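You operate a simulated robot arm through the tools that you are given. There is no shell and no other tool. Be economical: measure what you need, move in short steps, check, and stop when the job is done.

Carry out the task below with a simulated robot arm. There is one attempt and no reset: what you move stays moved.

JOB
Clamp the valve plate, oil the stone on the pad and stone the brown deposit off.
Fine: the clamp stays tight; the stone goes back.

It is judged by the outcome, as a careful person would: the job done as asked, and still so three seconds after it is handed in. It fails if anything else is knocked over, pushed out of place, dropped, spilled or broken.

ROBOT AND FRAMES
A 7-joint arm with a two-finger parallel gripper, fixed in place. Base frame: the origin is at the foot of the arm, x ahead of it, y to its left, z up; the work surface is at about z = 0. Units: mm, degrees, N and s.
With the tool pointing down near the work surface it reaches from about 220 to 580 mm from the base axis. Its first joint turns from -66.0 to 66.0 degrees. Payload 2.5 kg.
Tool frame: the origin (TCP) lies between the finger pads and is the grasp point; the fingertips stand 23 mm ahead of it; z points along the fingers, y is the line along which they close. Largest opening 94 mm; finger width 38, thickness 10; the body of the gripper, 54 by 96 mm, starts 39 mm behind the TCP.
Orientation is that of the tool frame in the base frame, as a unit quaternion [x, y, z, w]. With the fingers straight down and closing along the base's y, the tool's x points along the base's -x, its y along +y and its z along -z.

CONTROLS
- The arm moves only by the tool apply_moves. Its argument "increments" is a list of rows, each a list of 3 entries, a list of its own where there are three numbers: the shift along the tool's x, y, z in mm, then the turn, a rotation vector about the tool's x, y, z in degrees, then the finger opening in mm, from 0 to 94. In form: [[[x, y, z], [wx, wy, wz], grip], ...]. A call has 1 to 12 rows; each row shifts and turns the commanded pose from where the row before left it, along the tool's axes as they then stand. Each row takes 0.2 s and may step no farther than 50 mm and 8.6 degrees from the row before; otherwise, or with a gripper value out of range, the whole call is refused. Where a pose cannot be reached the arm comes as near as it can. A force on the tool above 40 N (or 10 N above the force at the start of the call, whichever is more), or a blocked arm, ends the call early, and 0.2 s more pass. The fingers move at their own pace (about 108 mm/s each) and stop on an object; they squeeze with about 31 N. The grip force told is the motor's: it shows also when the fingers shut on nothing. Time passes only in rows, and 0.2 s behind the last, so rows that do not move let the fingers close. It gives the time, the measured TCP pose, the force on the tool (base axes), the opening and the grip force at its end, in the units of the frame above (readings bear some noise).
- Cameras (640 x 400 px; columns grow to the right, rows downward): "scene" is fixed at [113.4, -403.4, 545.3]; the picture's right is [0.88, -0.47, 0.00], its down [-0.26, -0.49, -0.83] and it looks along [0.39, 0.74, -0.55] (base axes); focal length 273 px, centre (320, 200). "wrist" rides on the gripper at [-39, 0, -44] in the tool frame; the picture's right is [0.00, -1.00, 0.00], its down [0.97, 0.00, -0.24] and it looks along [0.24, 0.00, 0.97] (tool axes); focal length 218 px, centre (320, 200). There is no depth. A picture from a camera that has moved, and an enlarged one, comes with that camera's place and axes in the base frame and with its lens.
- get_image(camera): a new picture of that camera. The clock stands still meanwhile.
- zoom(camera, box): a new picture of the part [left, top, right, bottom] of that camera's present view, enlarged. The clock stands still meanwhile.
- close_job(): hands the job in; it is judged then, once.

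Go step by step. Nothing tells you positions but the pictures and the camera data: compare them with the known pose of the tool, close in by small moves and look again before you grip or let go. The budget is 120 turns and 76 pictures, counting those below and the enlarged ones. Unless the task says otherwise, let go and move clear before handing in, and close with one line.

The tools are called after "Request:" as name(argument=value, ...) on one line, values as JSON. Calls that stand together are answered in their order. apply_moves: Moves the arm, as the interface text tells. Its arguments: {"type":"object","properties":{"increments":{"type":"array","items":{"type":"array"}}},"required":["increments"]} The other tools are called the same way: get_image (camera) takes a picture; zoom (camera, box) takes an enlarged picture of a part of a camera's view; close_job () hands the job in.

At the start:

```text
clock: 0.0
ee_pos: [338.2, -225.5, 377.7]
tcp_rot: [-0.001, 1.0, 0.001, 0.0]
wrist_force: [-0.1, -0.7, 0.7]
finger_gap: 93.7
gripper_force: 0.0
```

scene: 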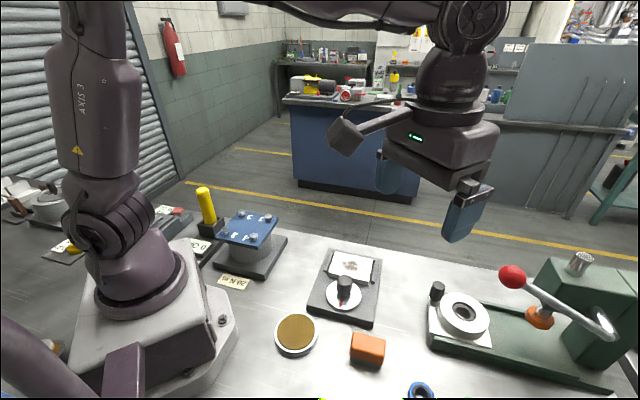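
wrist: 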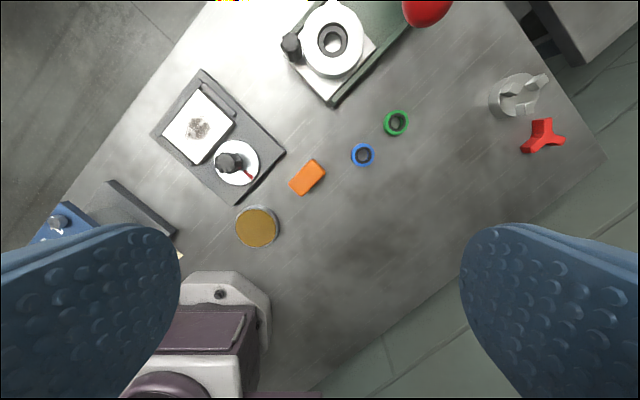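

I see a bench with several stations: a plate with a brown spot, a vise-like fixture with a red-balled lever, an orange block, a yellow-brown round pad, and a yellow bottle. I'll enlarge parts to identify them.

Request:
zoom(camera="scene", box=[400, 230, 640, 400])

Request:
zoom(camera="scene", box=[140, 170, 300, 300])

Request:
zoom(camera="scene", box=[260, 230, 440, 400])

Request:
zoom(camera="wrist", box=[140, 0, 460, 260])

```text
2.35 times, centred on (520, 315) of scene
camera zoom: at [113.4, -403.4, 545.3], right [0.88, -0.47, 0.0], down [-0.26, -0.49, -0.83], along [0.39, 0.74, -0.55], focal length 641 px, centre (-151, -71)
```

zoom: 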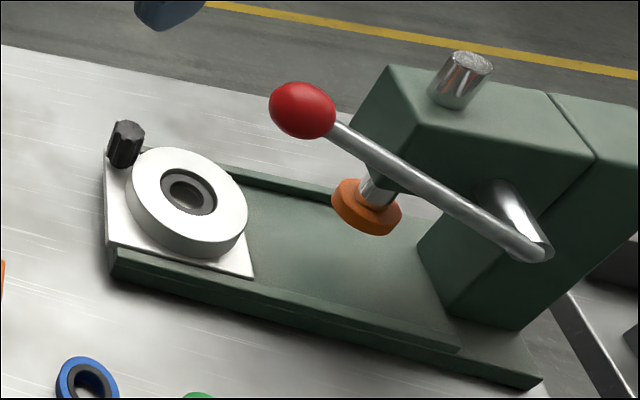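

```text
3.08 times, centred on (220, 235) of scene
camera zoom: at [113.4, -403.4, 545.3], right [0.88, -0.47, 0.0], down [-0.26, -0.49, -0.83], along [0.39, 0.74, -0.55], focal length 839 px, centre (628, 92)
```

zoom: 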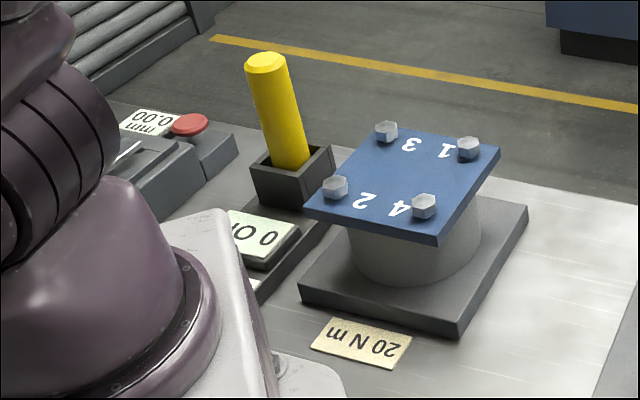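

```text
2.35 times, centred on (350, 315) of scene
camera zoom: at [113.4, -403.4, 545.3], right [0.88, -0.47, 0.0], down [-0.26, -0.49, -0.83], along [0.39, 0.74, -0.55], focal length 641 px, centre (249, -71)
```

zoom: 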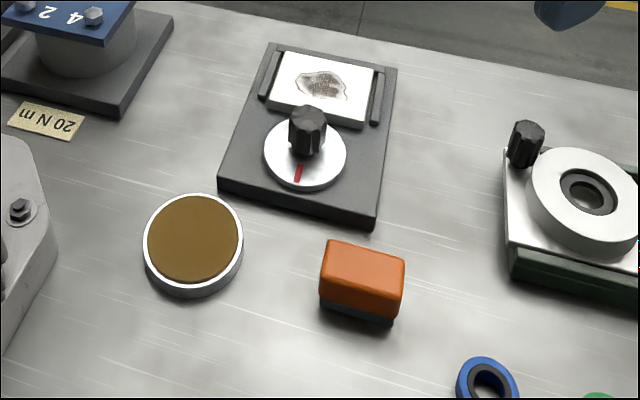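

```text
1.54 times, centred on (300, 130) of wrist
camera zoom: at [376.4, -225.2, 422.1], right [0.0, -1.0, 0.0], down [-0.97, 0.0, 0.24], along [-0.24, 0.0, -0.97], focal length 336 px, centre (351, 308)
```

zoom: 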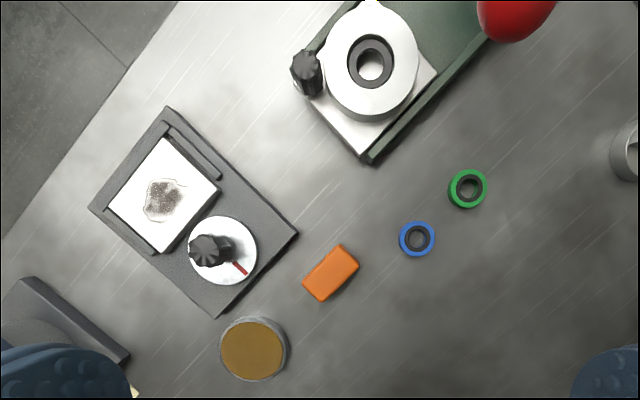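

The stone is the orange-handled block near (325,-200), the oil pad is near (222,-99), and the clamp knob is near (348,-72). The plate with its deposit is near (404,-13). I'll move above the fixture for a closer look.

Request:
apply_moves(increments=[[[-7.4, 35, 31], [0, 0, 0], 94], [[-7.4, 35, 31], [0, 0, 0], 94], [[-7.4, 35, 31], [0, 0, 0], 94], [[-7.4, 35, 31], [0, 0, 0], 94], [[-7.4, 35, 31], [0, 0, 0], 94], [[0, 0, 0], [0, 0, 0], 94]])

Request:
get_image(camera="wrist")

```text
clock: 1.4
ee_pos: [373.6, -49.8, 222.8]
tcp_rot: [0.0, 1.0, 0.0, 0.0]
wrist_force: [-0.3, -0.2, 0.3]
finger_gap: 93.9
gripper_force: 0.0
```

```text
69 pictures are left
camera wrist: at [413.0, -50.1, 267.7], right [0.0, -1.0, 0.0], down [-0.97, 0.0, 0.24], along [-0.24, 0.0, -0.97], focal length 218 px, centre (320, 200)
```

wrist: 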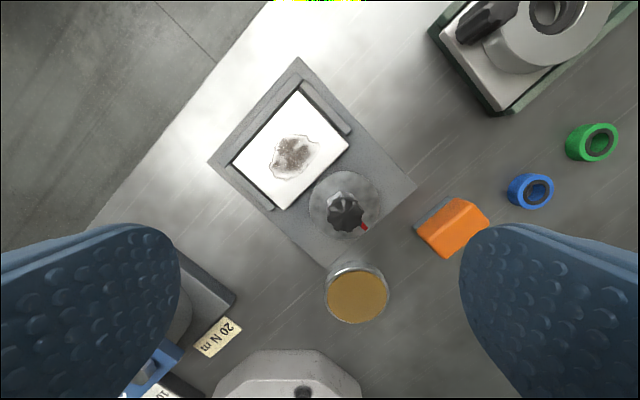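

Request:
zoom(camera="wrist", box=[200, 50, 430, 270])

Request:
zoom(camera="scene", box=[290, 240, 400, 340])

```text
1.82 times, centred on (315, 160) of wrist
camera zoom: at [413.0, -50.1, 267.7], right [0.0, -1.0, 0.0], down [-0.97, 0.0, 0.24], along [-0.24, 0.0, -0.97], focal length 397 px, centre (329, 273)
```

zoom: 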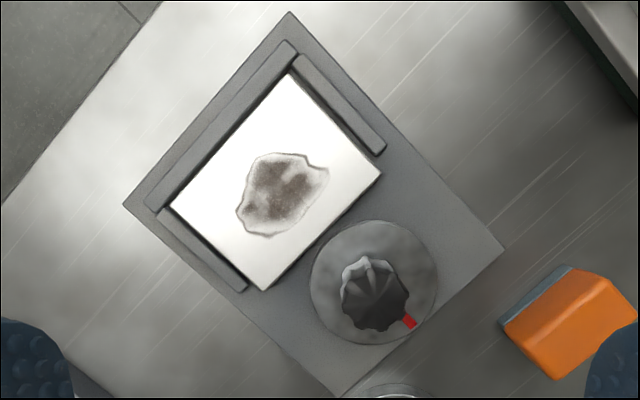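

```text
4.00 times, centred on (345, 290) of scene
camera zoom: at [113.5, -403.3, 545.3], right [0.88, -0.47, 0.0], down [-0.26, -0.49, -0.83], along [0.39, 0.74, -0.55], focal length 1090 px, centre (220, -160)
```

zoom: 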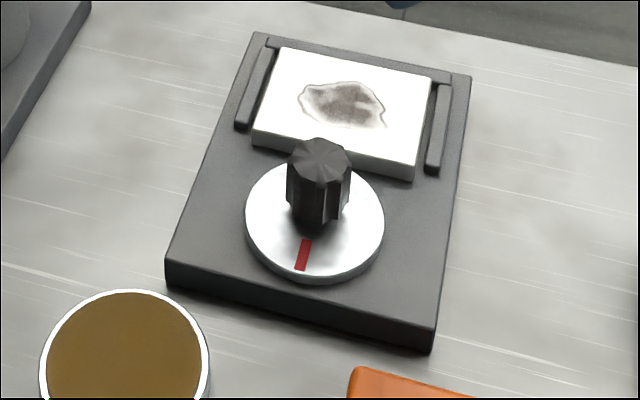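

The fixture is an eccentric cam disc (red mark now turned away from the plate) with a fluted knob on it at about (348,-75), top around z=65. I'll go above the knob and check alignment.

Request:
apply_moves(increments=[[[13, -13, 30], [0, 0, 0], 80], [[12.6, -12.5, 30], [0, 0, 0], 80], [[0, 0, 30], [0, 0, 0], 80], [[0, 0, 0], [0, 0, 0], 80]])

Request:
get_image(camera="wrist")

Request:
zoom(camera="scene", box=[260, 200, 420, 340])

```text
clock: 2.4
ee_pos: [349.4, -75.2, 132.9]
tcp_rot: [0.0, 1.0, 0.0, -0.001]
wrist_force: [0.2, 0.2, -0.5]
finger_gap: 80.1
gripper_force: 0.0
```

```text
66 pictures are left
camera wrist: at [388.0, -76.1, 177.4], right [0.0, -1.0, 0.0], down [-0.97, 0.0, 0.24], along [-0.24, 0.0, -0.97], focal length 218 px, centre (320, 200)
```

wrist: 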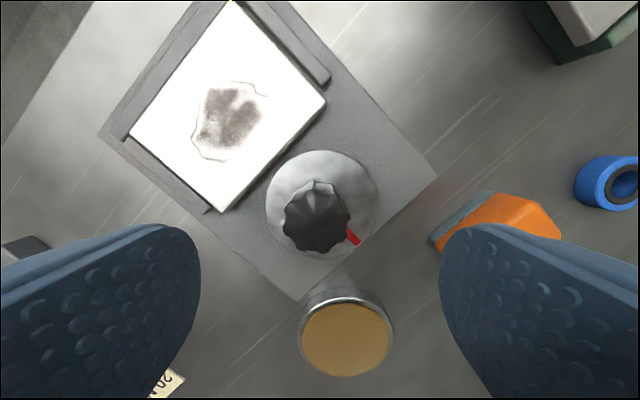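

```text
2.86 times, centred on (340, 270) of scene
camera zoom: at [113.4, -403.4, 545.3], right [0.88, -0.47, 0.0], down [-0.26, -0.49, -0.83], along [0.39, 0.74, -0.55], focal length 779 px, centre (263, 0)
```

zoom: 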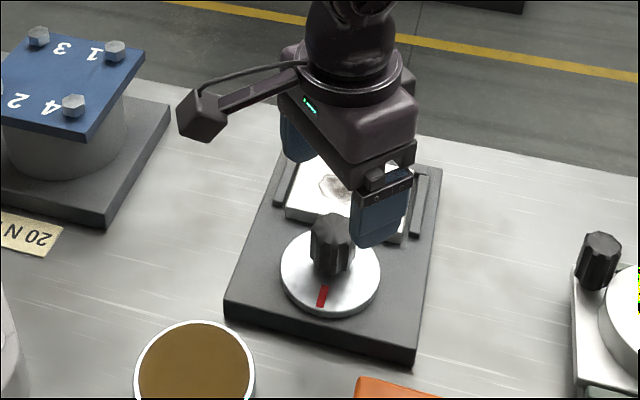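

Knob axis is about (347.5,-75). I'll pre-rotate the gripper counter-clockwise so that I have a long clockwise turn available.

Request:
apply_moves(increments=[[[1.7, 0, 0], [0, 0, -8.5], 80], [[0, 0, 0], [0, 0, -8.5], 80], [[0, 0, 0], [0, 0, -8.5], 80], [[0, 0, 0], [0, 0, -8.5], 80], [[0, 0, 0], [0, 0, -8.5], 80], [[0, 0, 0], [0, 0, -8.5], 80], [[0, 0, 0], [0, 0, -8.5], 80], [[0, 0, 0], [0, 0, -8.5], 80], [[0, 0, 0], [0, 0, -8.5], 80], [[0, 0, 0], [0, 0, -8.5], 80], [[0, 0, 0], [0, 0, 0], 80]])

Request:
get_image(camera="wrist")

```text
clock: 4.8
ee_pos: [347.2, -75.8, 132.5]
tcp_rot: [-0.677, 0.736, 0.0, 0.0]
wrist_force: [1.2, -0.1, 0.4]
finger_gap: 80.1
gripper_force: 0.1
```

```text
64 pictures are left
camera wrist: at [350.0, -37.1, 177.0], right [1.0, -0.08, 0.0], down [-0.08, -0.97, 0.24], along [-0.02, -0.24, -0.97], focal length 218 px, centre (320, 200)
```

wrist: 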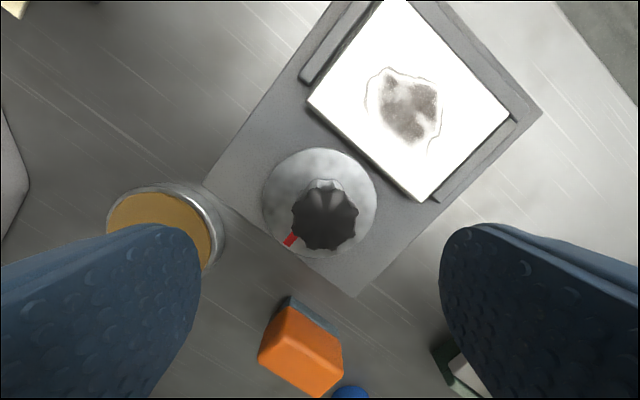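

The knob is at about (349,-74.4). I'll nudge over it, descend with open fingers and check the scene.

Request:
apply_moves(increments=[[[-1.5, -1.7, 0], [0, 0, 0], 80], [[0, 0, 25], [0, 0, 0], 80], [[0, 0, 25], [0, 0, 0], 80], [[0, 0, 20], [0, 0, 0], 80], [[0, 0, 0], [0, 0, 0], 80]])

Request:
zoom(camera="scene", box=[270, 220, 410, 340])

Request:
get_image(camera="wrist")

```text
clock: 6.0
ee_pos: [349.5, -73.6, 62.2]
tcp_rot: [-0.676, 0.737, 0.0, 0.0]
wrist_force: [0.5, -0.2, 0.5]
finger_gap: 80.0
gripper_force: 0.1
```

```text
3.33 times, centred on (340, 280) of scene
camera zoom: at [113.4, -403.4, 545.3], right [0.88, -0.47, 0.0], down [-0.26, -0.49, -0.83], along [0.39, 0.74, -0.55], focal length 909 px, centre (253, -67)
```

zoom: 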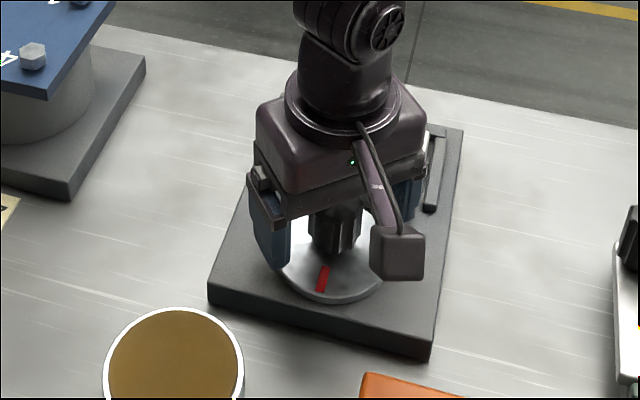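

```text
62 pictures are left
camera wrist: at [352.1, -34.7, 106.7], right [1.0, -0.09, 0.0], down [-0.08, -0.97, 0.24], along [-0.02, -0.24, -0.97], focal length 218 px, centre (320, 200)
```

wrist: 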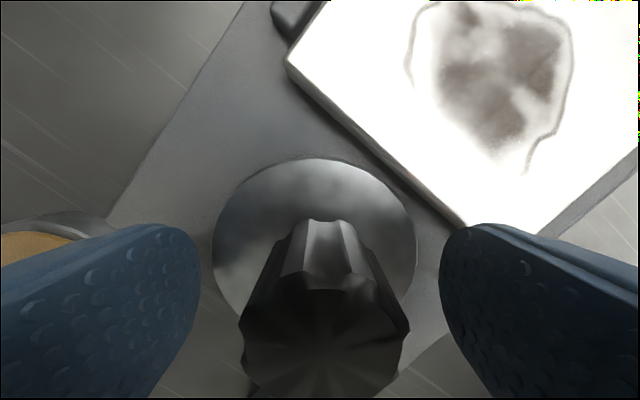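

Knob is centred between the fingers, its top at about z=68. Closing on it.

Request:
apply_moves(increments=[[[0.8, 0, 6], [0, 0, 0], 60], [[0, 0, 0], [0, 0, 0], 10], [[0, 0, 0], [0, 0, 0], 10], [[0, 0, 0], [0, 0, 0], 10]])

```text
clock: 7.0
ee_pos: [349.9, -73.8, 55.8]
tcp_rot: [-0.676, 0.737, 0.0, 0.001]
wrist_force: [11.2, -0.6, -7.8]
finger_gap: 33.5
gripper_force: 45.1
```

Gripped (33.5 mm). Turning clockwise a few steps and watching the forces.

Request:
apply_moves(increments=[[[0, -0.5, 0], [0, 0, 0], 10], [[0, 0, 0], [0, 0, 8.5], 10], [[0, 0, 0], [0, 0, 8.5], 10], [[0, 0, 0], [0, 0, 8.5], 10], [[0, 0, 0], [0, 0, 8.5], 10]])

Request:
zoom(camera="scene", box=[270, 220, 410, 340])

```text
clock: 8.2
ee_pos: [349.6, -74.6, 57.7]
tcp_rot: [-0.43, 0.903, 0.001, 0.0]
wrist_force: [2.4, 4.9, 3.9]
finger_gap: 33.3
gripper_force: 45.6
```

```text
3.33 times, centred on (340, 280) of scene
camera zoom: at [113.4, -403.4, 545.3], right [0.88, -0.47, 0.0], down [-0.26, -0.49, -0.83], along [0.39, 0.74, -0.55], focal length 909 px, centre (253, -67)
```

zoom: 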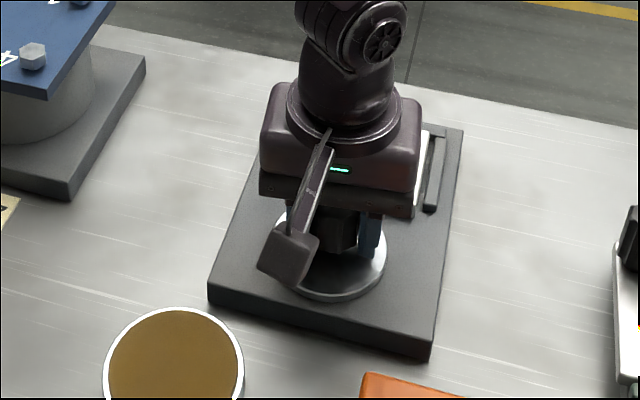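

It turns freely and the mark moves with it. Continuing clockwise.

Request:
apply_moves(increments=[[[0, 0, 0], [0, 0, 8.5], 10], [[0, 0, 0], [0, 0, 8.5], 10], [[0, 0, 0], [0, 0, 8.5], 10], [[0, 0, 0], [0, 0, 8.5], 10], [[0, 0, 0], [0, 0, 0], 10]])

Request:
zoom(camera="wrist", box=[160, 0, 480, 400])

```text
clock: 9.4
ee_pos: [349.7, -75.0, 56.6]
tcp_rot: [-0.148, 0.989, 0.001, 0.0]
wrist_force: [-1.1, 12.0, 1.7]
finger_gap: 33.3
gripper_force: 44.8
```

```text
1.00 times, centred on (320, 200) of wrist
camera zoom: at [386.2, -63.1, 101.0], right [0.29, -0.96, 0.0], down [-0.93, -0.28, 0.24], along [-0.23, -0.07, -0.97], focal length 218 px, centre (320, 200)
```

zoom: 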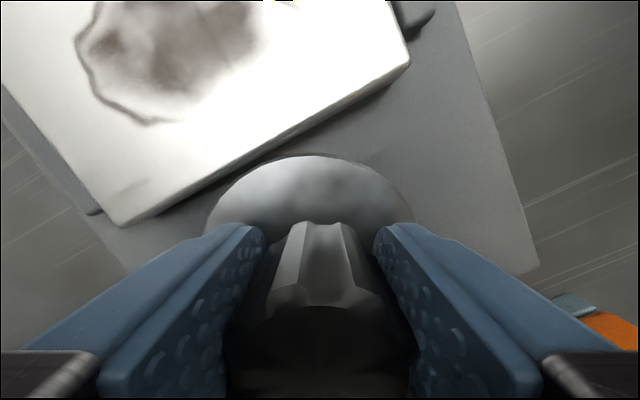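

The disc edge has nearly reached the plate after 68° of turn. Continuing until it tightens.

Request:
apply_moves(increments=[[[0, 0.5, 0], [0, 0, 8.5], 10], [[0, 0, 0], [0, 0, 8.5], 10], [[0, 0, 0], [0, 0, 8.5], 10], [[0, 0, 0], [0, 0, 0], 10]])

Request:
zoom(camera="wrist", box=[160, 0, 480, 400])

```text
clock: 10.4
ee_pos: [349.8, -73.6, 57.0]
tcp_rot: [0.075, 0.997, 0.0, 0.0]
wrist_force: [-0.9, 16.8, 0.6]
finger_gap: 33.4
gripper_force: 45.4
```

```text
1.00 times, centred on (320, 200) of wrist
camera zoom: at [387.6, -80.1, 101.0], right [-0.15, -0.99, 0.0], down [-0.96, 0.14, 0.24], along [-0.24, 0.04, -0.97], focal length 218 px, centre (320, 200)
```

zoom: 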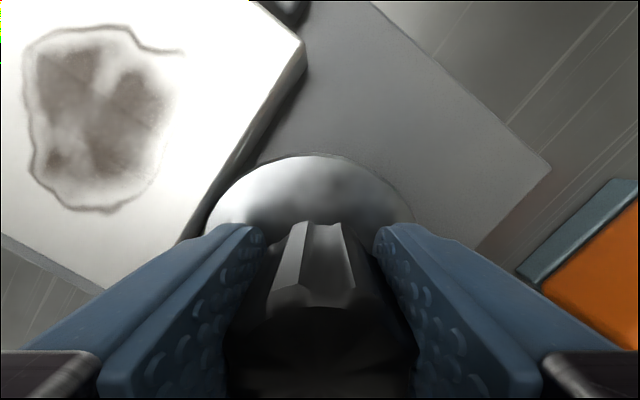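

About 94° turned; still moving easily. Continuing in small steps.

Request:
apply_moves(increments=[[[0, -0.7, 0], [0, 0, 8.5], 10], [[0, 0, 0], [0, 0, 8.5], 10], [[0, 0, 0], [0, 0, 0], 10]])

Request:
zoom(camera="wrist", box=[160, 0, 480, 400])

```text
clock: 11.2
ee_pos: [350.1, -73.9, 55.2]
tcp_rot: [0.221, 0.975, 0.001, 0.0]
wrist_force: [6.1, 17.2, 1.0]
finger_gap: 33.4
gripper_force: 45.1
```

```text
1.00 times, centred on (320, 200) of wrist
camera zoom: at [384.7, -91.2, 101.0], right [-0.43, -0.9, 0.0], down [-0.88, 0.42, 0.24], along [-0.22, 0.11, -0.97], focal length 218 px, centre (320, 200)
```

zoom: 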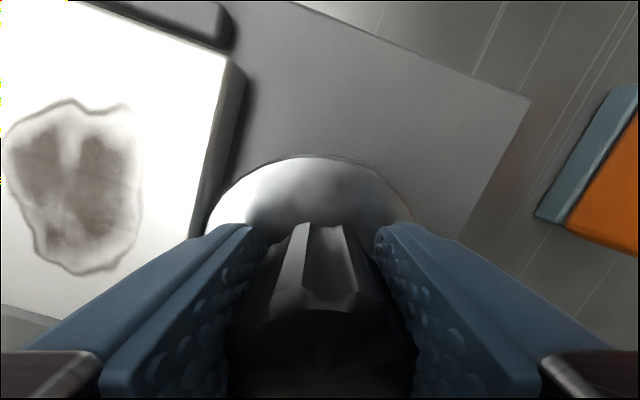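

No resistance to rotation yet (angle equals command). Continuing.

Request:
apply_moves(increments=[[[0, 0, 0], [0, 0, 8.5], 10], [[0, 0, 0], [0, 0, 8.5], 10], [[0, 0, 0], [0, 0, 8.5], 10], [[0, 0, 0], [0, 0, 0], 10]])

Request:
zoom(camera="wrist", box=[160, 0, 480, 400])

Request:
zoom(camera="scene", box=[270, 220, 410, 340])

```text
clock: 12.2
ee_pos: [351.3, -73.0, 57.6]
tcp_rot: [0.43, 0.903, 0.0, 0.001]
wrist_force: [9.5, 16.4, -4.9]
finger_gap: 33.8
gripper_force: 44.9
```

```text
1.00 times, centred on (320, 200) of wrist
camera zoom: at [374.4, -105.4, 101.1], right [-0.78, -0.63, 0.0], down [-0.61, 0.75, 0.24], along [-0.15, 0.19, -0.97], focal length 218 px, centre (320, 200)
```

zoom: 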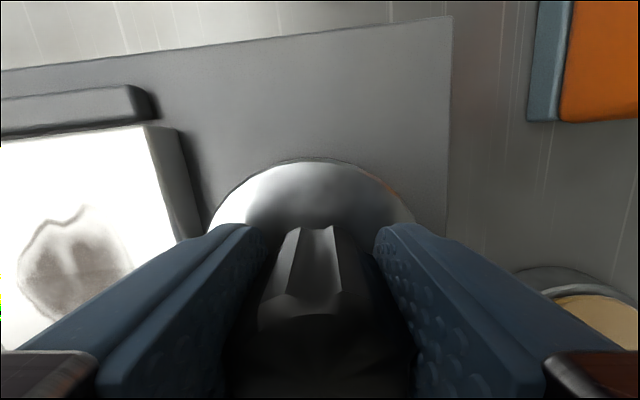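

```text
3.33 times, centred on (340, 280) of scene
camera zoom: at [113.5, -403.4, 545.3], right [0.88, -0.47, 0.0], down [-0.26, -0.49, -0.83], along [0.39, 0.74, -0.55], focal length 909 px, centre (253, -67)
```

zoom: 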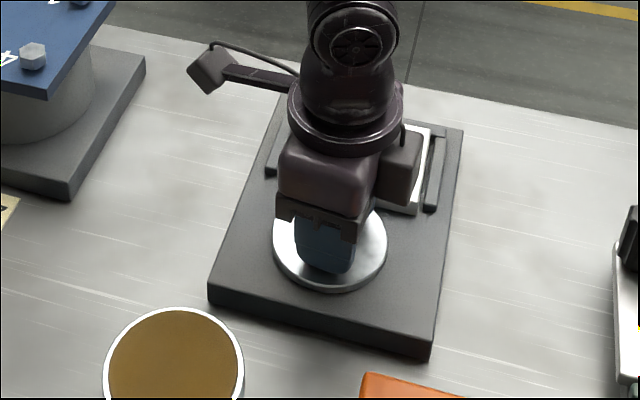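

136° turned, with mild side force. Continuing toward the mark pointing at the plate.

Request:
apply_moves(increments=[[[0, 0, 0], [0, 0, 8.5], 10], [[0, 0, 0], [0, 0, 8.5], 10], [[0, 0, 0], [0, 0, 8.5], 10], [[0, 0, 0], [0, 0, 0], 10]])

Request:
zoom(camera="wrist", box=[160, 0, 480, 400])

```text
clock: 13.2
ee_pos: [350.3, -76.8, 56.7]
tcp_rot: [0.619, 0.785, 0.001, 0.001]
wrist_force: [14.5, 10.7, -3.1]
finger_gap: 33.5
gripper_force: 45.4
```

```text
1.00 times, centred on (320, 200) of wrist
camera zoom: at [358.7, -113.6, 101.5], right [-0.97, -0.23, 0.0], down [-0.23, 0.94, 0.24], along [-0.05, 0.23, -0.97], focal length 218 px, centre (320, 200)
```

zoom: 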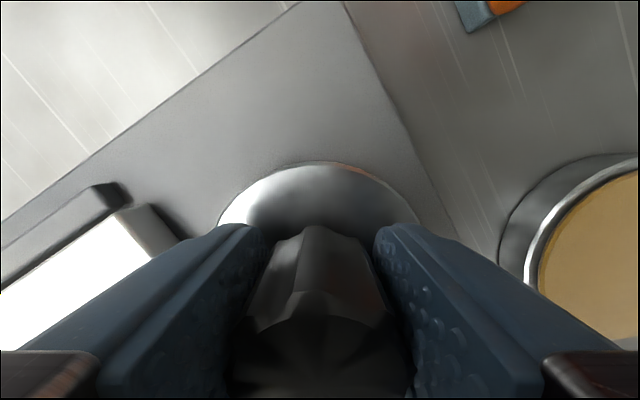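

The knob seems to have slipped slightly in the fingers, i.e. the clamp resists now. I'll open, rise and look at the mark and plate contact.

Request:
apply_moves(increments=[[[0, 0, 0], [0, 0, 0], 80], [[0, 0, 0], [0, 0, 0], 80], [[0, 0, -30], [0, 0, 0], 80], [[0, 0, -40], [0, 0, 0], 80], [[0, 0, 0], [0, 0, 0], 80]])

Request:
get_image(camera="wrist")

Request:
zoom(camera="scene", box=[270, 220, 410, 340])

```text
clock: 14.4
ee_pos: [350.0, -74.2, 128.2]
tcp_rot: [0.618, 0.786, 0.0, 0.0]
wrist_force: [-0.4, -1.1, -0.5]
finger_gap: 79.8
gripper_force: 0.2
```

```text
54 pictures are left
camera wrist: at [357.9, -112.6, 172.0], right [-0.97, -0.23, 0.0], down [-0.23, 0.94, 0.24], along [-0.06, 0.23, -0.97], focal length 218 px, centre (320, 200)
```

wrist: 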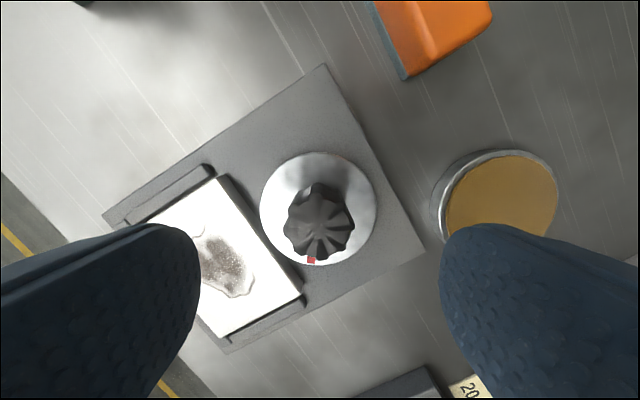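

```text
3.33 times, centred on (340, 280) of scene
camera zoom: at [113.4, -403.4, 545.3], right [0.88, -0.47, 0.0], down [-0.26, -0.49, -0.83], along [0.39, 0.74, -0.55], focal length 909 px, centre (253, -67)
```

zoom: 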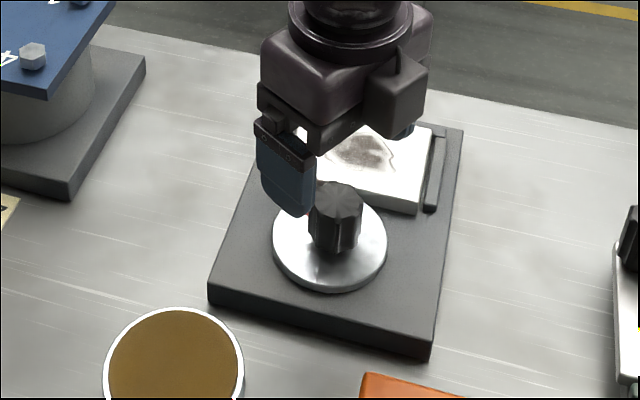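

The mark has turned about 129° and then the knob slipped in the fingers. I'll zoom in on the contact between disc and plate.

Request:
zoom(camera="wrist", box=[200, 140, 400, 280])

```text
2.86 times, centred on (300, 210) of wrist
camera zoom: at [357.9, -112.6, 172.0], right [-0.97, -0.23, 0.0], down [-0.23, 0.94, 0.24], along [-0.06, 0.23, -0.97], focal length 624 px, centre (377, 171)
```

zoom: 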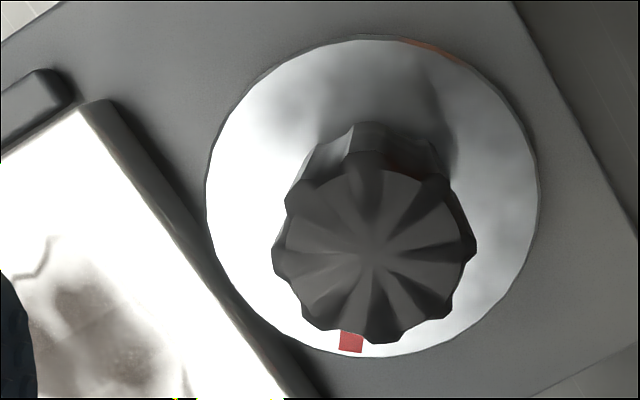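

The disc now bears on the plate's edge. I'll regrip and give one more clockwise pull to make sure it is tight.

Request:
apply_moves(increments=[[[0, 0, 0], [0, 0, -8.5], 80], [[0, 0, 0], [0, 0, -8.5], 80], [[0, 0, 0], [0, 0, -8.5], 80], [[0, 0, 0], [0, 0, -8.5], 80], [[0, 0, 0], [0, 0, -8.5], 80], [[0, 0, 36], [0, 0, 0], 80], [[0, 0, 36], [0, 0, 0], 80], [[0, 0, 0], [0, 0, 0], 20], [[0, 0, 0], [0, 0, 0], 20], [[0, 0, 0], [0, 0, 0], 20]])

Request:
apply_moves(increments=[[[0, 0, 0], [0, 0, 6], 10], [[0, 0, 0], [0, 0, 6], 10], [[0, 0, 0], [0, 0, 6], 10], [[0, 0, 0], [0, 0, 6], 10], [[0, 0, 0], [0, 0, 0], 10]])

Request:
apply_moves(increments=[[[0, 0, 0], [0, 0, 0], 80], [[0, 0, 0], [0, 0, 0], 80], [[0, 0, -36], [0, 0, 0], 80], [[0, 0, -36], [0, 0, 0], 80], [[0, 0, 0], [0, 0, 0], 80]])

Request:
get_image(camera="wrist")

```text
clock: 16.1
ee_pos: [348.7, -73.4, 60.1]
tcp_rot: [0.291, 0.957, 0.002, 0.001]
wrist_force: [-1.9, -1.4, 4.0]
finger_gap: 33.5
gripper_force: 9.0
stopped in row 8: the force on the tool passed its limit (the readings are from after the stop); the commanded pose is now the measured one
```

```text
clock: 17.2
ee_pos: [350.0, -73.2, 58.9]
tcp_rot: [0.484, 0.875, 0.002, -0.001]
wrist_force: [-12.1, -14.8, 6.0]
finger_gap: 34.0
gripper_force: 44.7
```

```text
clock: 18.4
ee_pos: [352.3, -72.3, 131.6]
tcp_rot: [0.483, 0.876, 0.004, 0.001]
wrist_force: [-0.4, 0.6, -0.8]
finger_gap: 79.9
gripper_force: 0.0
```

```text
51 pictures are left
camera wrist: at [371.4, -105.8, 176.5], right [-0.85, -0.53, -0.01], down [-0.52, 0.82, 0.24], along [-0.12, 0.21, -0.97], focal length 218 px, centre (320, 200)
```

wrist: 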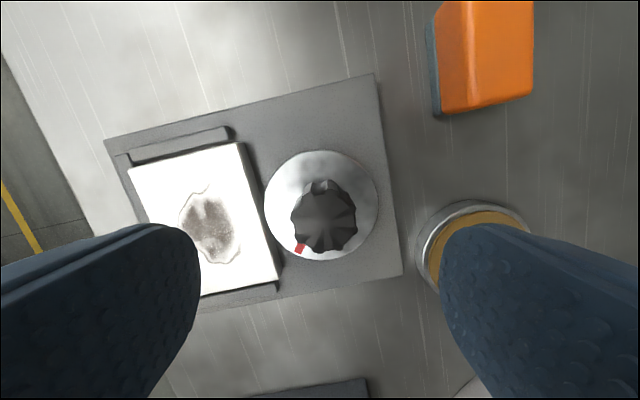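

The mark didn't move further, so the clamp is hard tight. Next I'll go above the stone with the gripper turned to close across its narrow side (~45°).

Request:
apply_moves(increments=[[[0, 0, -25], [0, 0, -6.4], 80], [[0, 0, -25], [0, 0, -6.4], 80], [[-23.8, -36.5, 0], [0, 0, 0], 80], [[-23.8, -36.5, 0], [0, 0, 0], 80], [[-23.8, -36.5, 0], [0, 0, 0], 80], [[0, 0, 20], [0, 0, 0], 80], [[0, 0, 20], [0, 0, 0], 80], [[0, 0, 0], [0, 0, 0], 80]])

Request:
get_image(camera="wrist")

Request:
zoom(camera="scene", box=[300, 260, 440, 400])

```text
clock: 20.2
ee_pos: [324.2, -201.5, 140.5]
tcp_rot: [0.382, 0.924, 0.002, 0.001]
wrist_force: [0.1, -0.4, -0.3]
finger_gap: 80.0
gripper_force: 0.1
```

```text
50 pictures are left
camera wrist: at [351.3, -229.1, 185.4], right [-0.71, -0.71, -0.01], down [-0.69, 0.68, 0.24], along [-0.17, 0.17, -0.97], focal length 218 px, centre (320, 200)
```

wrist: 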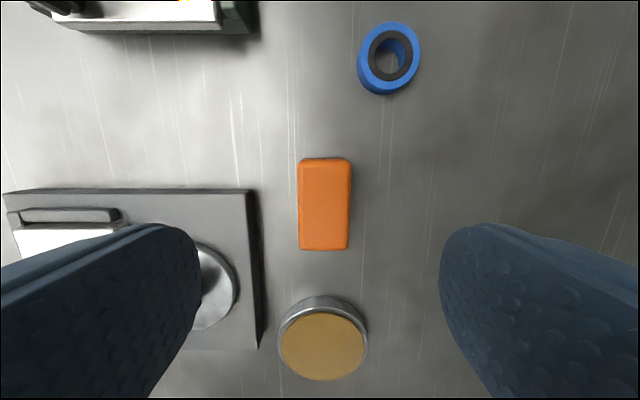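

```text
2.86 times, centred on (370, 330) of scene
camera zoom: at [113.4, -403.4, 545.3], right [0.88, -0.47, 0.0], down [-0.26, -0.49, -0.83], along [0.39, 0.74, -0.55], focal length 779 px, centre (177, -171)
```

zoom: 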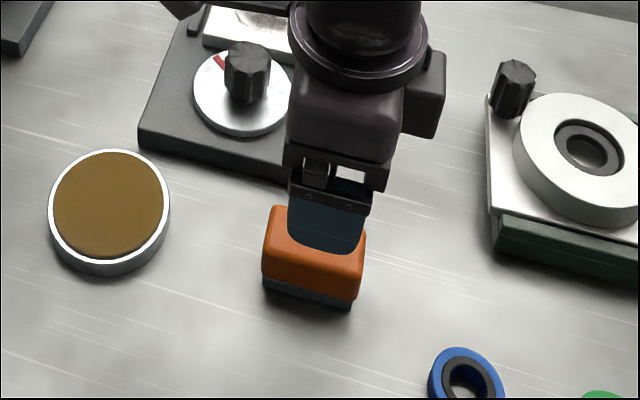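

The gripper is aligned with the stone, about 3.6 mm off in tool y. Descending around it to z≈38.

Request:
apply_moves(increments=[[[0, -3.6, 30], [0, 0, 0], 70], [[0, 0, 30], [0, 0, 0], 70], [[0, 0, 20], [0, 0, 0], 70], [[0, 0, 0], [0, 0, 0], 70]])

Request:
get_image(camera="wrist")

Request:
zoom(camera="scene", box=[300, 260, 440, 400])

```text
clock: 21.2
ee_pos: [321.6, -202.8, 59.9]
tcp_rot: [0.382, 0.924, 0.003, 0.002]
wrist_force: [-0.7, 0.0, 0.2]
finger_gap: 70.1
gripper_force: 0.1
```

```text
48 pictures are left
camera wrist: at [348.3, -231.1, 105.4], right [-0.71, -0.71, -0.01], down [-0.69, 0.68, 0.24], along [-0.17, 0.17, -0.97], focal length 218 px, centre (320, 200)
```

wrist: 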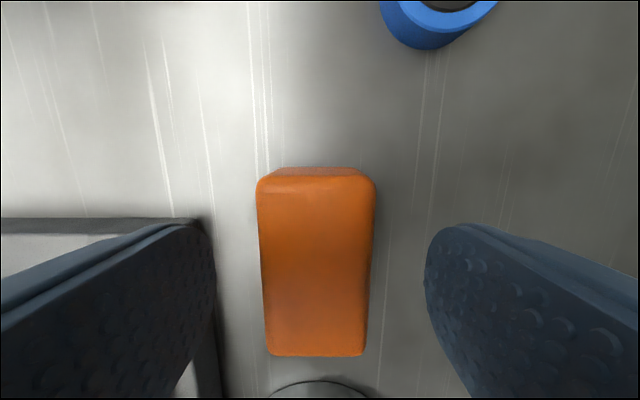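

```text
2.86 times, centred on (370, 330) of scene
camera zoom: at [113.4, -403.4, 545.3], right [0.88, -0.47, 0.0], down [-0.26, -0.49, -0.83], along [0.39, 0.74, -0.55], focal length 779 px, centre (177, -171)
```

zoom: 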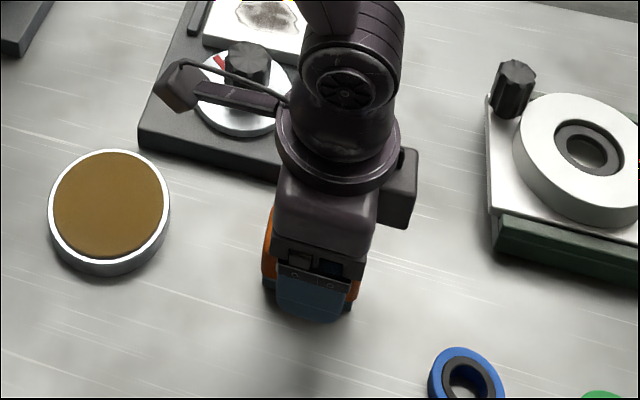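

Stone is centred to about 1 mm, top at z≈41. Descending to grip height and closing.

Request:
apply_moves(increments=[[[-1, 1, 12], [0, 0, 0], 70], [[0, 0, 10], [0, 0, 0], 60], [[0, 0, 0], [0, 0, 0], 42], [[0, 0, 0], [0, 0, 0], 20], [[0, 0, 0], [0, 0, 0], 20]])

Request:
zoom(camera="wrist", box=[160, 100, 480, 400])

```text
clock: 22.4
ee_pos: [323.3, -203.3, 38.8]
tcp_rot: [0.382, 0.924, 0.003, 0.001]
wrist_force: [0.2, -0.1, -0.2]
finger_gap: 35.9
gripper_force: 31.2
```

```text
1.33 times, centred on (320, 250) of wrist
camera zoom: at [350.0, -231.0, 83.6], right [-0.71, -0.71, -0.01], down [-0.69, 0.68, 0.24], along [-0.17, 0.17, -0.97], focal length 291 px, centre (320, 133)
```

zoom: 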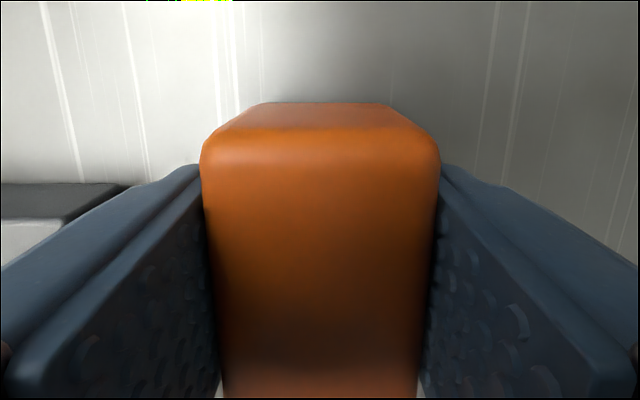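

Stone held (35.9 mm); its home is TCP (322.5,-203.3,38.8) at 45°. Lifting and carrying it to above the oil pad near (221,-101).

Request:
apply_moves(increments=[[[0, 0, -20], [0, 0, 0], 20], [[0, 0, -40], [0, 0, 0], 20], [[36, 0.5, -10], [0, 0, 0], 20], [[36, 0.5, 0], [0, 0, 0], 20], [[36, 0.5, 0], [0, 0, 0], 20], [[0, 0, 0], [0, 0, 0], 20]])

Request:
get_image(camera="wrist")

Request:
zoom(camera="scene", box=[220, 220, 400, 380])

```text
clock: 23.9
ee_pos: [247.9, -126.3, 108.7]
tcp_rot: [0.382, 0.924, 0.003, 0.001]
wrist_force: [0.1, 0.7, -2.5]
finger_gap: 35.8
gripper_force: 31.2
```

```text
45 pictures are left
camera wrist: at [274.3, -154.1, 153.0], right [-0.71, -0.71, -0.01], down [-0.69, 0.68, 0.24], along [-0.17, 0.17, -0.97], focal length 218 px, centre (320, 200)
```

wrist: 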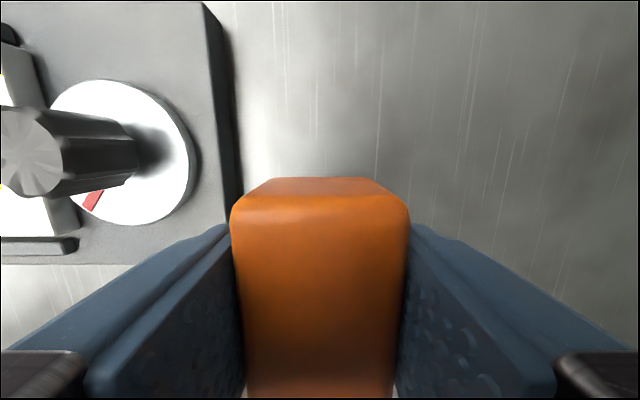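

```text
2.50 times, centred on (310, 300) of scene
camera zoom: at [113.4, -403.4, 545.3], right [0.88, -0.47, 0.0], down [-0.26, -0.49, -0.83], along [0.39, 0.74, -0.55], focal length 682 px, centre (345, -50)
```

zoom: 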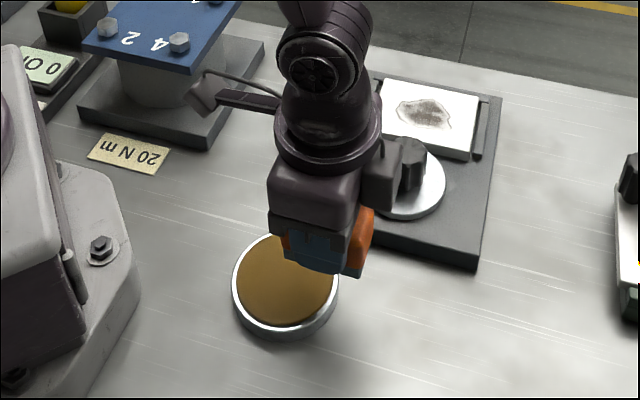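

Moving the last 37 mm over the pad, then down close to its surface.

Request:
apply_moves(increments=[[[18.4, -0.7, 0], [0, 0, 0], 20], [[18.4, -0.7, 0], [0, 0, 0], 20], [[0, 0, 15], [0, 0, 0], 20], [[0, 0, 15], [0, 0, 0], 20], [[0, 0, 0], [0, 0, 0], 20]])

Request:
zoom(camera="scene", box=[240, 270, 360, 370])

```text
clock: 25.1
ee_pos: [220.7, -101.2, 77.5]
tcp_rot: [0.382, 0.924, 0.004, 0.001]
wrist_force: [0.1, -0.3, -2.7]
finger_gap: 36.0
gripper_force: 31.1
```

```text
4.00 times, centred on (300, 320) of scene
camera zoom: at [113.4, -403.4, 545.3], right [0.88, -0.47, 0.0], down [-0.26, -0.49, -0.83], along [0.39, 0.74, -0.55], focal length 1090 px, centre (400, -280)
```

zoom: 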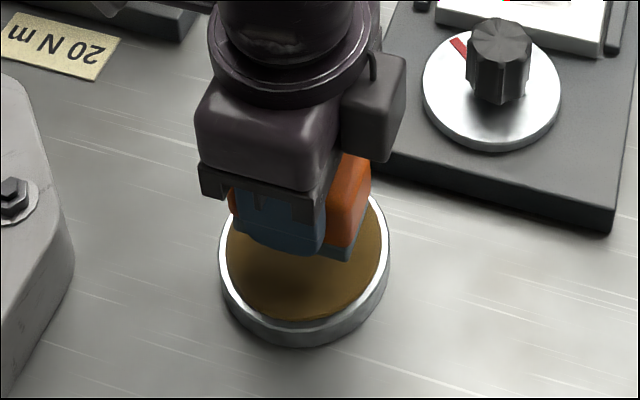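

The stone hovers over the pad. Lowering in small steps until it touches.

Request:
apply_moves(increments=[[[0, 0, 4], [0, 0, 0], 20], [[0, 0, 4], [0, 0, 0], 20], [[0, 0, 4], [0, 0, 0], 20], [[0, 0, 2], [0, 0, 0], 20], [[0, 0, 2], [0, 0, 0], 20]])

```text
clock: 26.2
ee_pos: [220.9, -101.5, 62.6]
tcp_rot: [0.382, 0.924, 0.004, 0.001]
wrist_force: [0.1, 1.2, -3.1]
finger_gap: 35.4
gripper_force: 30.9
```

Request:
apply_moves(increments=[[[0, 0, 2], [0, 0, 0], 20], [[0, 0, 1.5], [0, 0, 0], 20], [[0, 0, 0], [0, 0, 0], 20]])

Request:
zoom(camera="scene", box=[240, 270, 360, 370])

```text
clock: 27.1
ee_pos: [220.2, -100.2, 59.3]
tcp_rot: [0.382, 0.924, 0.003, 0.0]
wrist_force: [-0.9, 0.0, -3.2]
finger_gap: 35.8
gripper_force: 30.5
```

```text
4.00 times, centred on (300, 320) of scene
camera zoom: at [113.4, -403.4, 545.3], right [0.88, -0.47, 0.0], down [-0.26, -0.49, -0.83], along [0.39, 0.74, -0.55], focal length 1090 px, centre (400, -280)
```

zoom: 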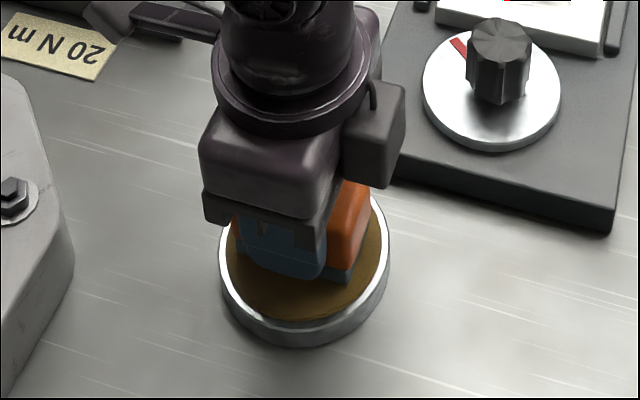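

The stone is nearly on the pad, with no contact force yet. Continuing down.

Request:
apply_moves(increments=[[[0, 0, 1.5], [0, 0, 0], 20], [[0, 0, 1.5], [0, 0, 0], 20], [[0, 0, 1.5], [0, 0, 0], 20], [[0, 0, 0], [0, 0, 0], 20]])

```text
clock: 28.1
ee_pos: [220.5, -100.9, 55.5]
tcp_rot: [0.382, 0.924, 0.003, 0.001]
wrist_force: [-0.9, 1.5, 29.4]
finger_gap: 35.7
gripper_force: 31.4
```

Contact at TCP z≈55.5. Easing the pressure, dwelling, and rubbing a few millimetres lightly to take up oil.

Request:
apply_moves(increments=[[[0, 0, -0.6], [0, 0, 0], 20], [[0, 0, 0], [0, 0, 0], 20], [[0, 0, 0], [0, 0, 0], 20], [[0, 0, 0], [0, 0, 0], 20], [[2, 0, 0], [0, 0, 0], 20], [[2, 0, 0], [0, 0, 0], 20], [[-2, 0, 0], [0, 0, 0], 20], [[-2, 0, 0], [0, 0, 0], 20], [[-2, 0, 0], [0, 0, 0], 20], [[-2, 0, 0], [0, 0, 0], 20], [[2, 0, 0], [0, 0, 0], 20], [[2, 0, 0], [0, 0, 0], 20]])

Request:
zoom(camera="scene", box=[240, 270, 360, 370])

```text
clock: 30.6
ee_pos: [220.5, -100.0, 54.6]
tcp_rot: [0.381, 0.925, 0.003, 0.001]
wrist_force: [2.2, -1.3, 3.7]
finger_gap: 35.9
gripper_force: 31.1
```

```text
4.00 times, centred on (300, 320) of scene
camera zoom: at [113.4, -403.4, 545.3], right [0.88, -0.47, 0.0], down [-0.26, -0.49, -0.83], along [0.39, 0.74, -0.55], focal length 1090 px, centre (400, -280)
```

zoom: 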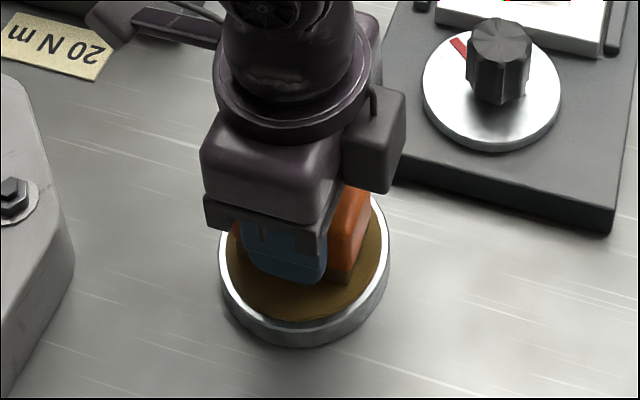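

The stone's sole turned dark brown (oiled) and the pad hasn't moved. Lifting and carrying it over to the plate, clear above the knob.

Request:
apply_moves(increments=[[[0, 0, -20], [0, 0, 0], 20], [[0, 0, -30], [0, 0, 0], 20], [[0, 0, -30], [0, 0, 0], 20], [[-14.4, 38, 0], [0, 0, 0], 20], [[-14.4, 38, 0], [0, 0, 0], 20], [[-14.4, 38, 0], [0, 0, 0], 20], [[-14.4, 38, 0], [0, 0, 0], 20], [[-14.4, 38, 0], [0, 0, 0], 20], [[0, 0, 0], [0, 0, 0], 20]])

Request:
get_image(camera="wrist")

Request:
zoom(camera="scene", box=[240, 210, 420, 370])

```text
clock: 32.6
ee_pos: [404.3, -17.2, 136.1]
tcp_rot: [0.381, 0.924, 0.003, 0.001]
wrist_force: [0.6, -0.2, -2.1]
finger_gap: 36.1
gripper_force: 31.5
```

```text
40 pictures are left
camera wrist: at [431.9, -44.9, 180.1], right [-0.71, -0.71, -0.01], down [-0.69, 0.68, 0.24], along [-0.17, 0.17, -0.97], focal length 218 px, centre (320, 200)
```

wrist: 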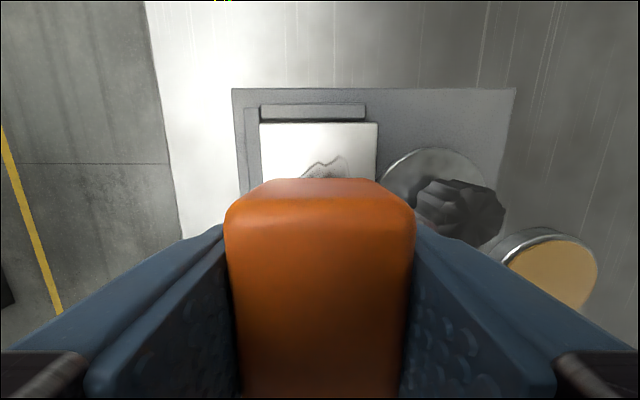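

```text
2.50 times, centred on (330, 290) of scene
camera zoom: at [113.5, -403.4, 545.3], right [0.88, -0.47, 0.0], down [-0.26, -0.49, -0.83], along [0.39, 0.74, -0.55], focal length 682 px, centre (295, -25)
```

zoom: 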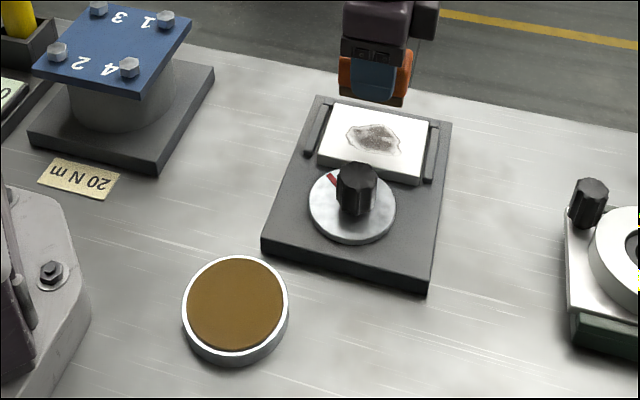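

The stone is above the deposit, aligned with the plate. Shifting 3 mm and lowering toward the plate.

Request:
apply_moves(increments=[[[-3, 0, 25], [0, 0, 0], 20], [[0, 0, 25], [0, 0, 0], 20], [[0, 0, 5], [0, 0, 0], 20], [[0, 0, 2], [0, 0, 0], 20], [[0, 0, 2], [0, 0, 0], 20], [[0, 0, 2], [0, 0, 0], 20], [[0, 0, 0], [0, 0, 0], 20]])

Request:
zoom(camera="scene", box=[290, 210, 410, 310])

```text
clock: 34.2
ee_pos: [407.1, -19.8, 75.6]
tcp_rot: [0.381, 0.924, 0.003, 0.0]
wrist_force: [-0.2, 0.3, -1.8]
finger_gap: 35.8
gripper_force: 30.9
```

```text
4.00 times, centred on (350, 260) of scene
camera zoom: at [113.4, -403.4, 545.3], right [0.88, -0.47, 0.0], down [-0.26, -0.49, -0.83], along [0.39, 0.74, -0.55], focal length 1090 px, centre (200, -40)
```

zoom: 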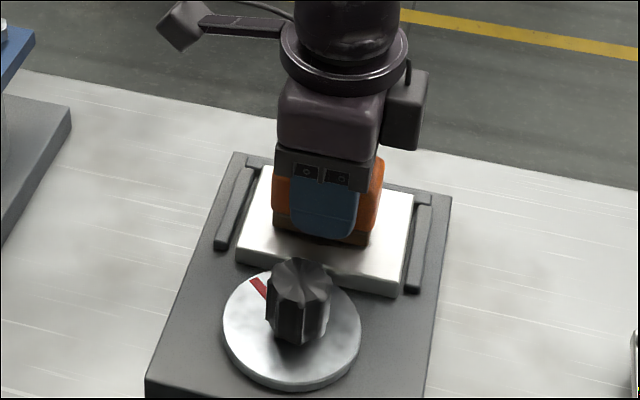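

Continuing down in small steps to contact.

Request:
apply_moves(increments=[[[0, 0, 2], [0, 0, 0], 20], [[0, 0, 2], [0, 0, 0], 20], [[0, 0, 1.5], [0, 0, 0], 20], [[0, 0, 0], [0, 0, 0], 20]])

Request:
apply_moves(increments=[[[0, 0, 1.5], [0, 0, 0], 20], [[0, 0, 1.5], [0, 0, 0], 20], [[0, 0, 0], [0, 0, 0], 20]])

```text
clock: 35.2
ee_pos: [408.0, -20.9, 71.5]
tcp_rot: [0.382, 0.924, 0.003, 0.003]
wrist_force: [-5.5, -0.7, 33.9]
finger_gap: 36.1
gripper_force: 31.5
```

```text
clock: 35.6
ee_pos: [409.0, -19.7, 71.2]
tcp_rot: [0.382, 0.924, 0.004, 0.002]
wrist_force: [-3.1, 1.8, 7.1]
finger_gap: 36.0
gripper_force: 30.8
stopped in row 1: the force on the tool passed its limit (the readings are from after the stop); the commanded pose is now the measured one
```

Contact at z≈71.3 with light force. Stoning strokes along the short plate direction at moderate pressure.

Request:
apply_moves(increments=[[[0, 4, 0.3], [0, 0, 0], 20], [[0, 5, 0], [0, 0, 0], 20], [[0, 5, 0], [0, 0, 0], 20], [[0, -5, 0], [0, 0, 0], 20], [[0, -5, 0], [0, 0, 0], 20], [[0, -5, 0], [0, 0, 0], 20], [[0, -5, 0], [0, 0, 0], 20], [[0, -5, 0], [0, 0, 0], 20], [[0, 5, 0], [0, 0, 0], 20], [[0, 5, 0], [0, 0, 0], 20], [[0, 0, 0], [0, 0, 0], 20]])

Request:
zoom(camera="scene", box=[290, 210, 410, 310])

Request:
zoom(camera="wrist", box=[160, 0, 480, 400])

```text
clock: 38.0
ee_pos: [408.3, -20.9, 70.9]
tcp_rot: [0.383, 0.924, 0.002, 0.003]
wrist_force: [-5.6, -10.3, 30.2]
finger_gap: 36.0
gripper_force: 31.1
```

```text
4.00 times, centred on (350, 260) of scene
camera zoom: at [113.3, -403.4, 545.3], right [0.88, -0.47, 0.0], down [-0.26, -0.49, -0.83], along [0.39, 0.74, -0.55], focal length 1090 px, centre (200, -40)
```

zoom: 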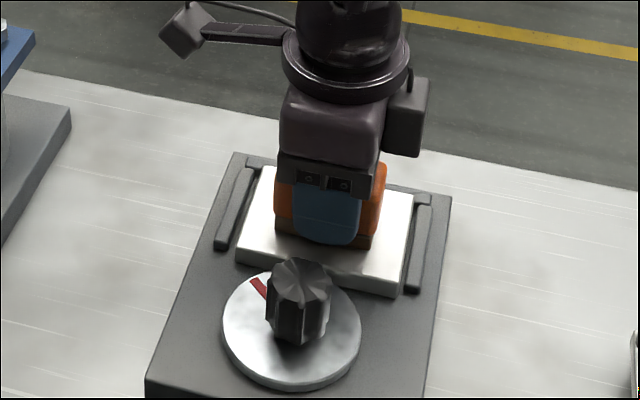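

```text
1.00 times, centred on (320, 200) of wrist
camera zoom: at [434.9, -49.1, 115.9], right [-0.71, -0.71, -0.01], down [-0.69, 0.69, 0.24], along [-0.16, 0.17, -0.97], focal length 218 px, centre (320, 200)
```

zoom: 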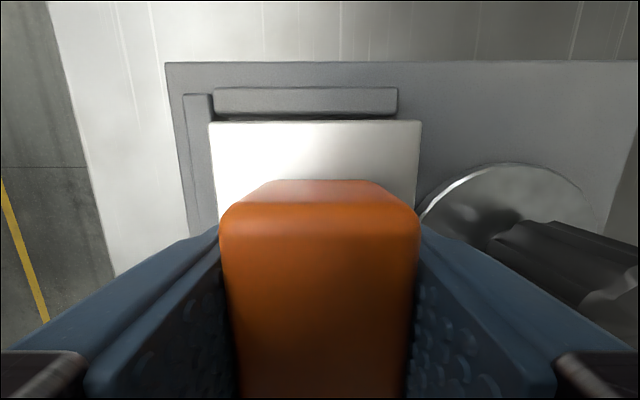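

The visible area is clean already. More strokes, slightly offset each way lengthwise to cover the whole deposit.

Request:
apply_moves(increments=[[[-5, 0, -0.2], [0, 0, 0], 20], [[-3, 4, 0], [0, 0, 0], 20], [[0, 5, 0], [0, 0, 0], 20], [[0, 5, 0], [0, 0, 0], 20], [[0, -5, 0], [0, 0, 0], 20], [[0, -5, 0], [0, 0, 0], 20], [[0, -5, 0], [0, 0, 0], 20], [[0, -5, 0], [0, 0, 0], 20], [[0, -5, 0], [0, 0, 0], 20], [[0, 5, 0], [0, 0, 0], 20], [[0, 5, 0], [0, 0, 0], 20], [[0, 0, 0], [0, 0, 0], 20]])

Request:
apply_moves(increments=[[[5, 0, 0], [0, 0, 0], 20], [[5, 0, 0], [0, 0, 0], 20], [[5, 4, 0], [0, 0, 0], 20], [[0, 5, 0], [0, 0, 0], 20], [[0, 5, 0], [0, 0, 0], 20], [[0, -5, 0], [0, 0, 0], 20], [[0, -5, 0], [0, 0, 0], 20], [[0, -5, 0], [0, 0, 0], 20], [[0, -5, 0], [0, 0, 0], 20], [[0, -5, 0], [0, 0, 0], 20], [[0, 5, 0], [0, 0, 0], 20], [[0, 5, 0], [0, 0, 0], 20]])

```text
clock: 40.6
ee_pos: [413.2, -27.1, 70.6]
tcp_rot: [0.383, 0.924, 0.002, 0.003]
wrist_force: [-5.9, -9.4, 27.2]
finger_gap: 35.8
gripper_force: 30.8
```

```text
clock: 43.2
ee_pos: [400.9, -19.2, 70.4]
tcp_rot: [0.383, 0.924, 0.003, 0.004]
wrist_force: [-7.4, -11.1, 31.5]
finger_gap: 35.8
gripper_force: 31.1
```

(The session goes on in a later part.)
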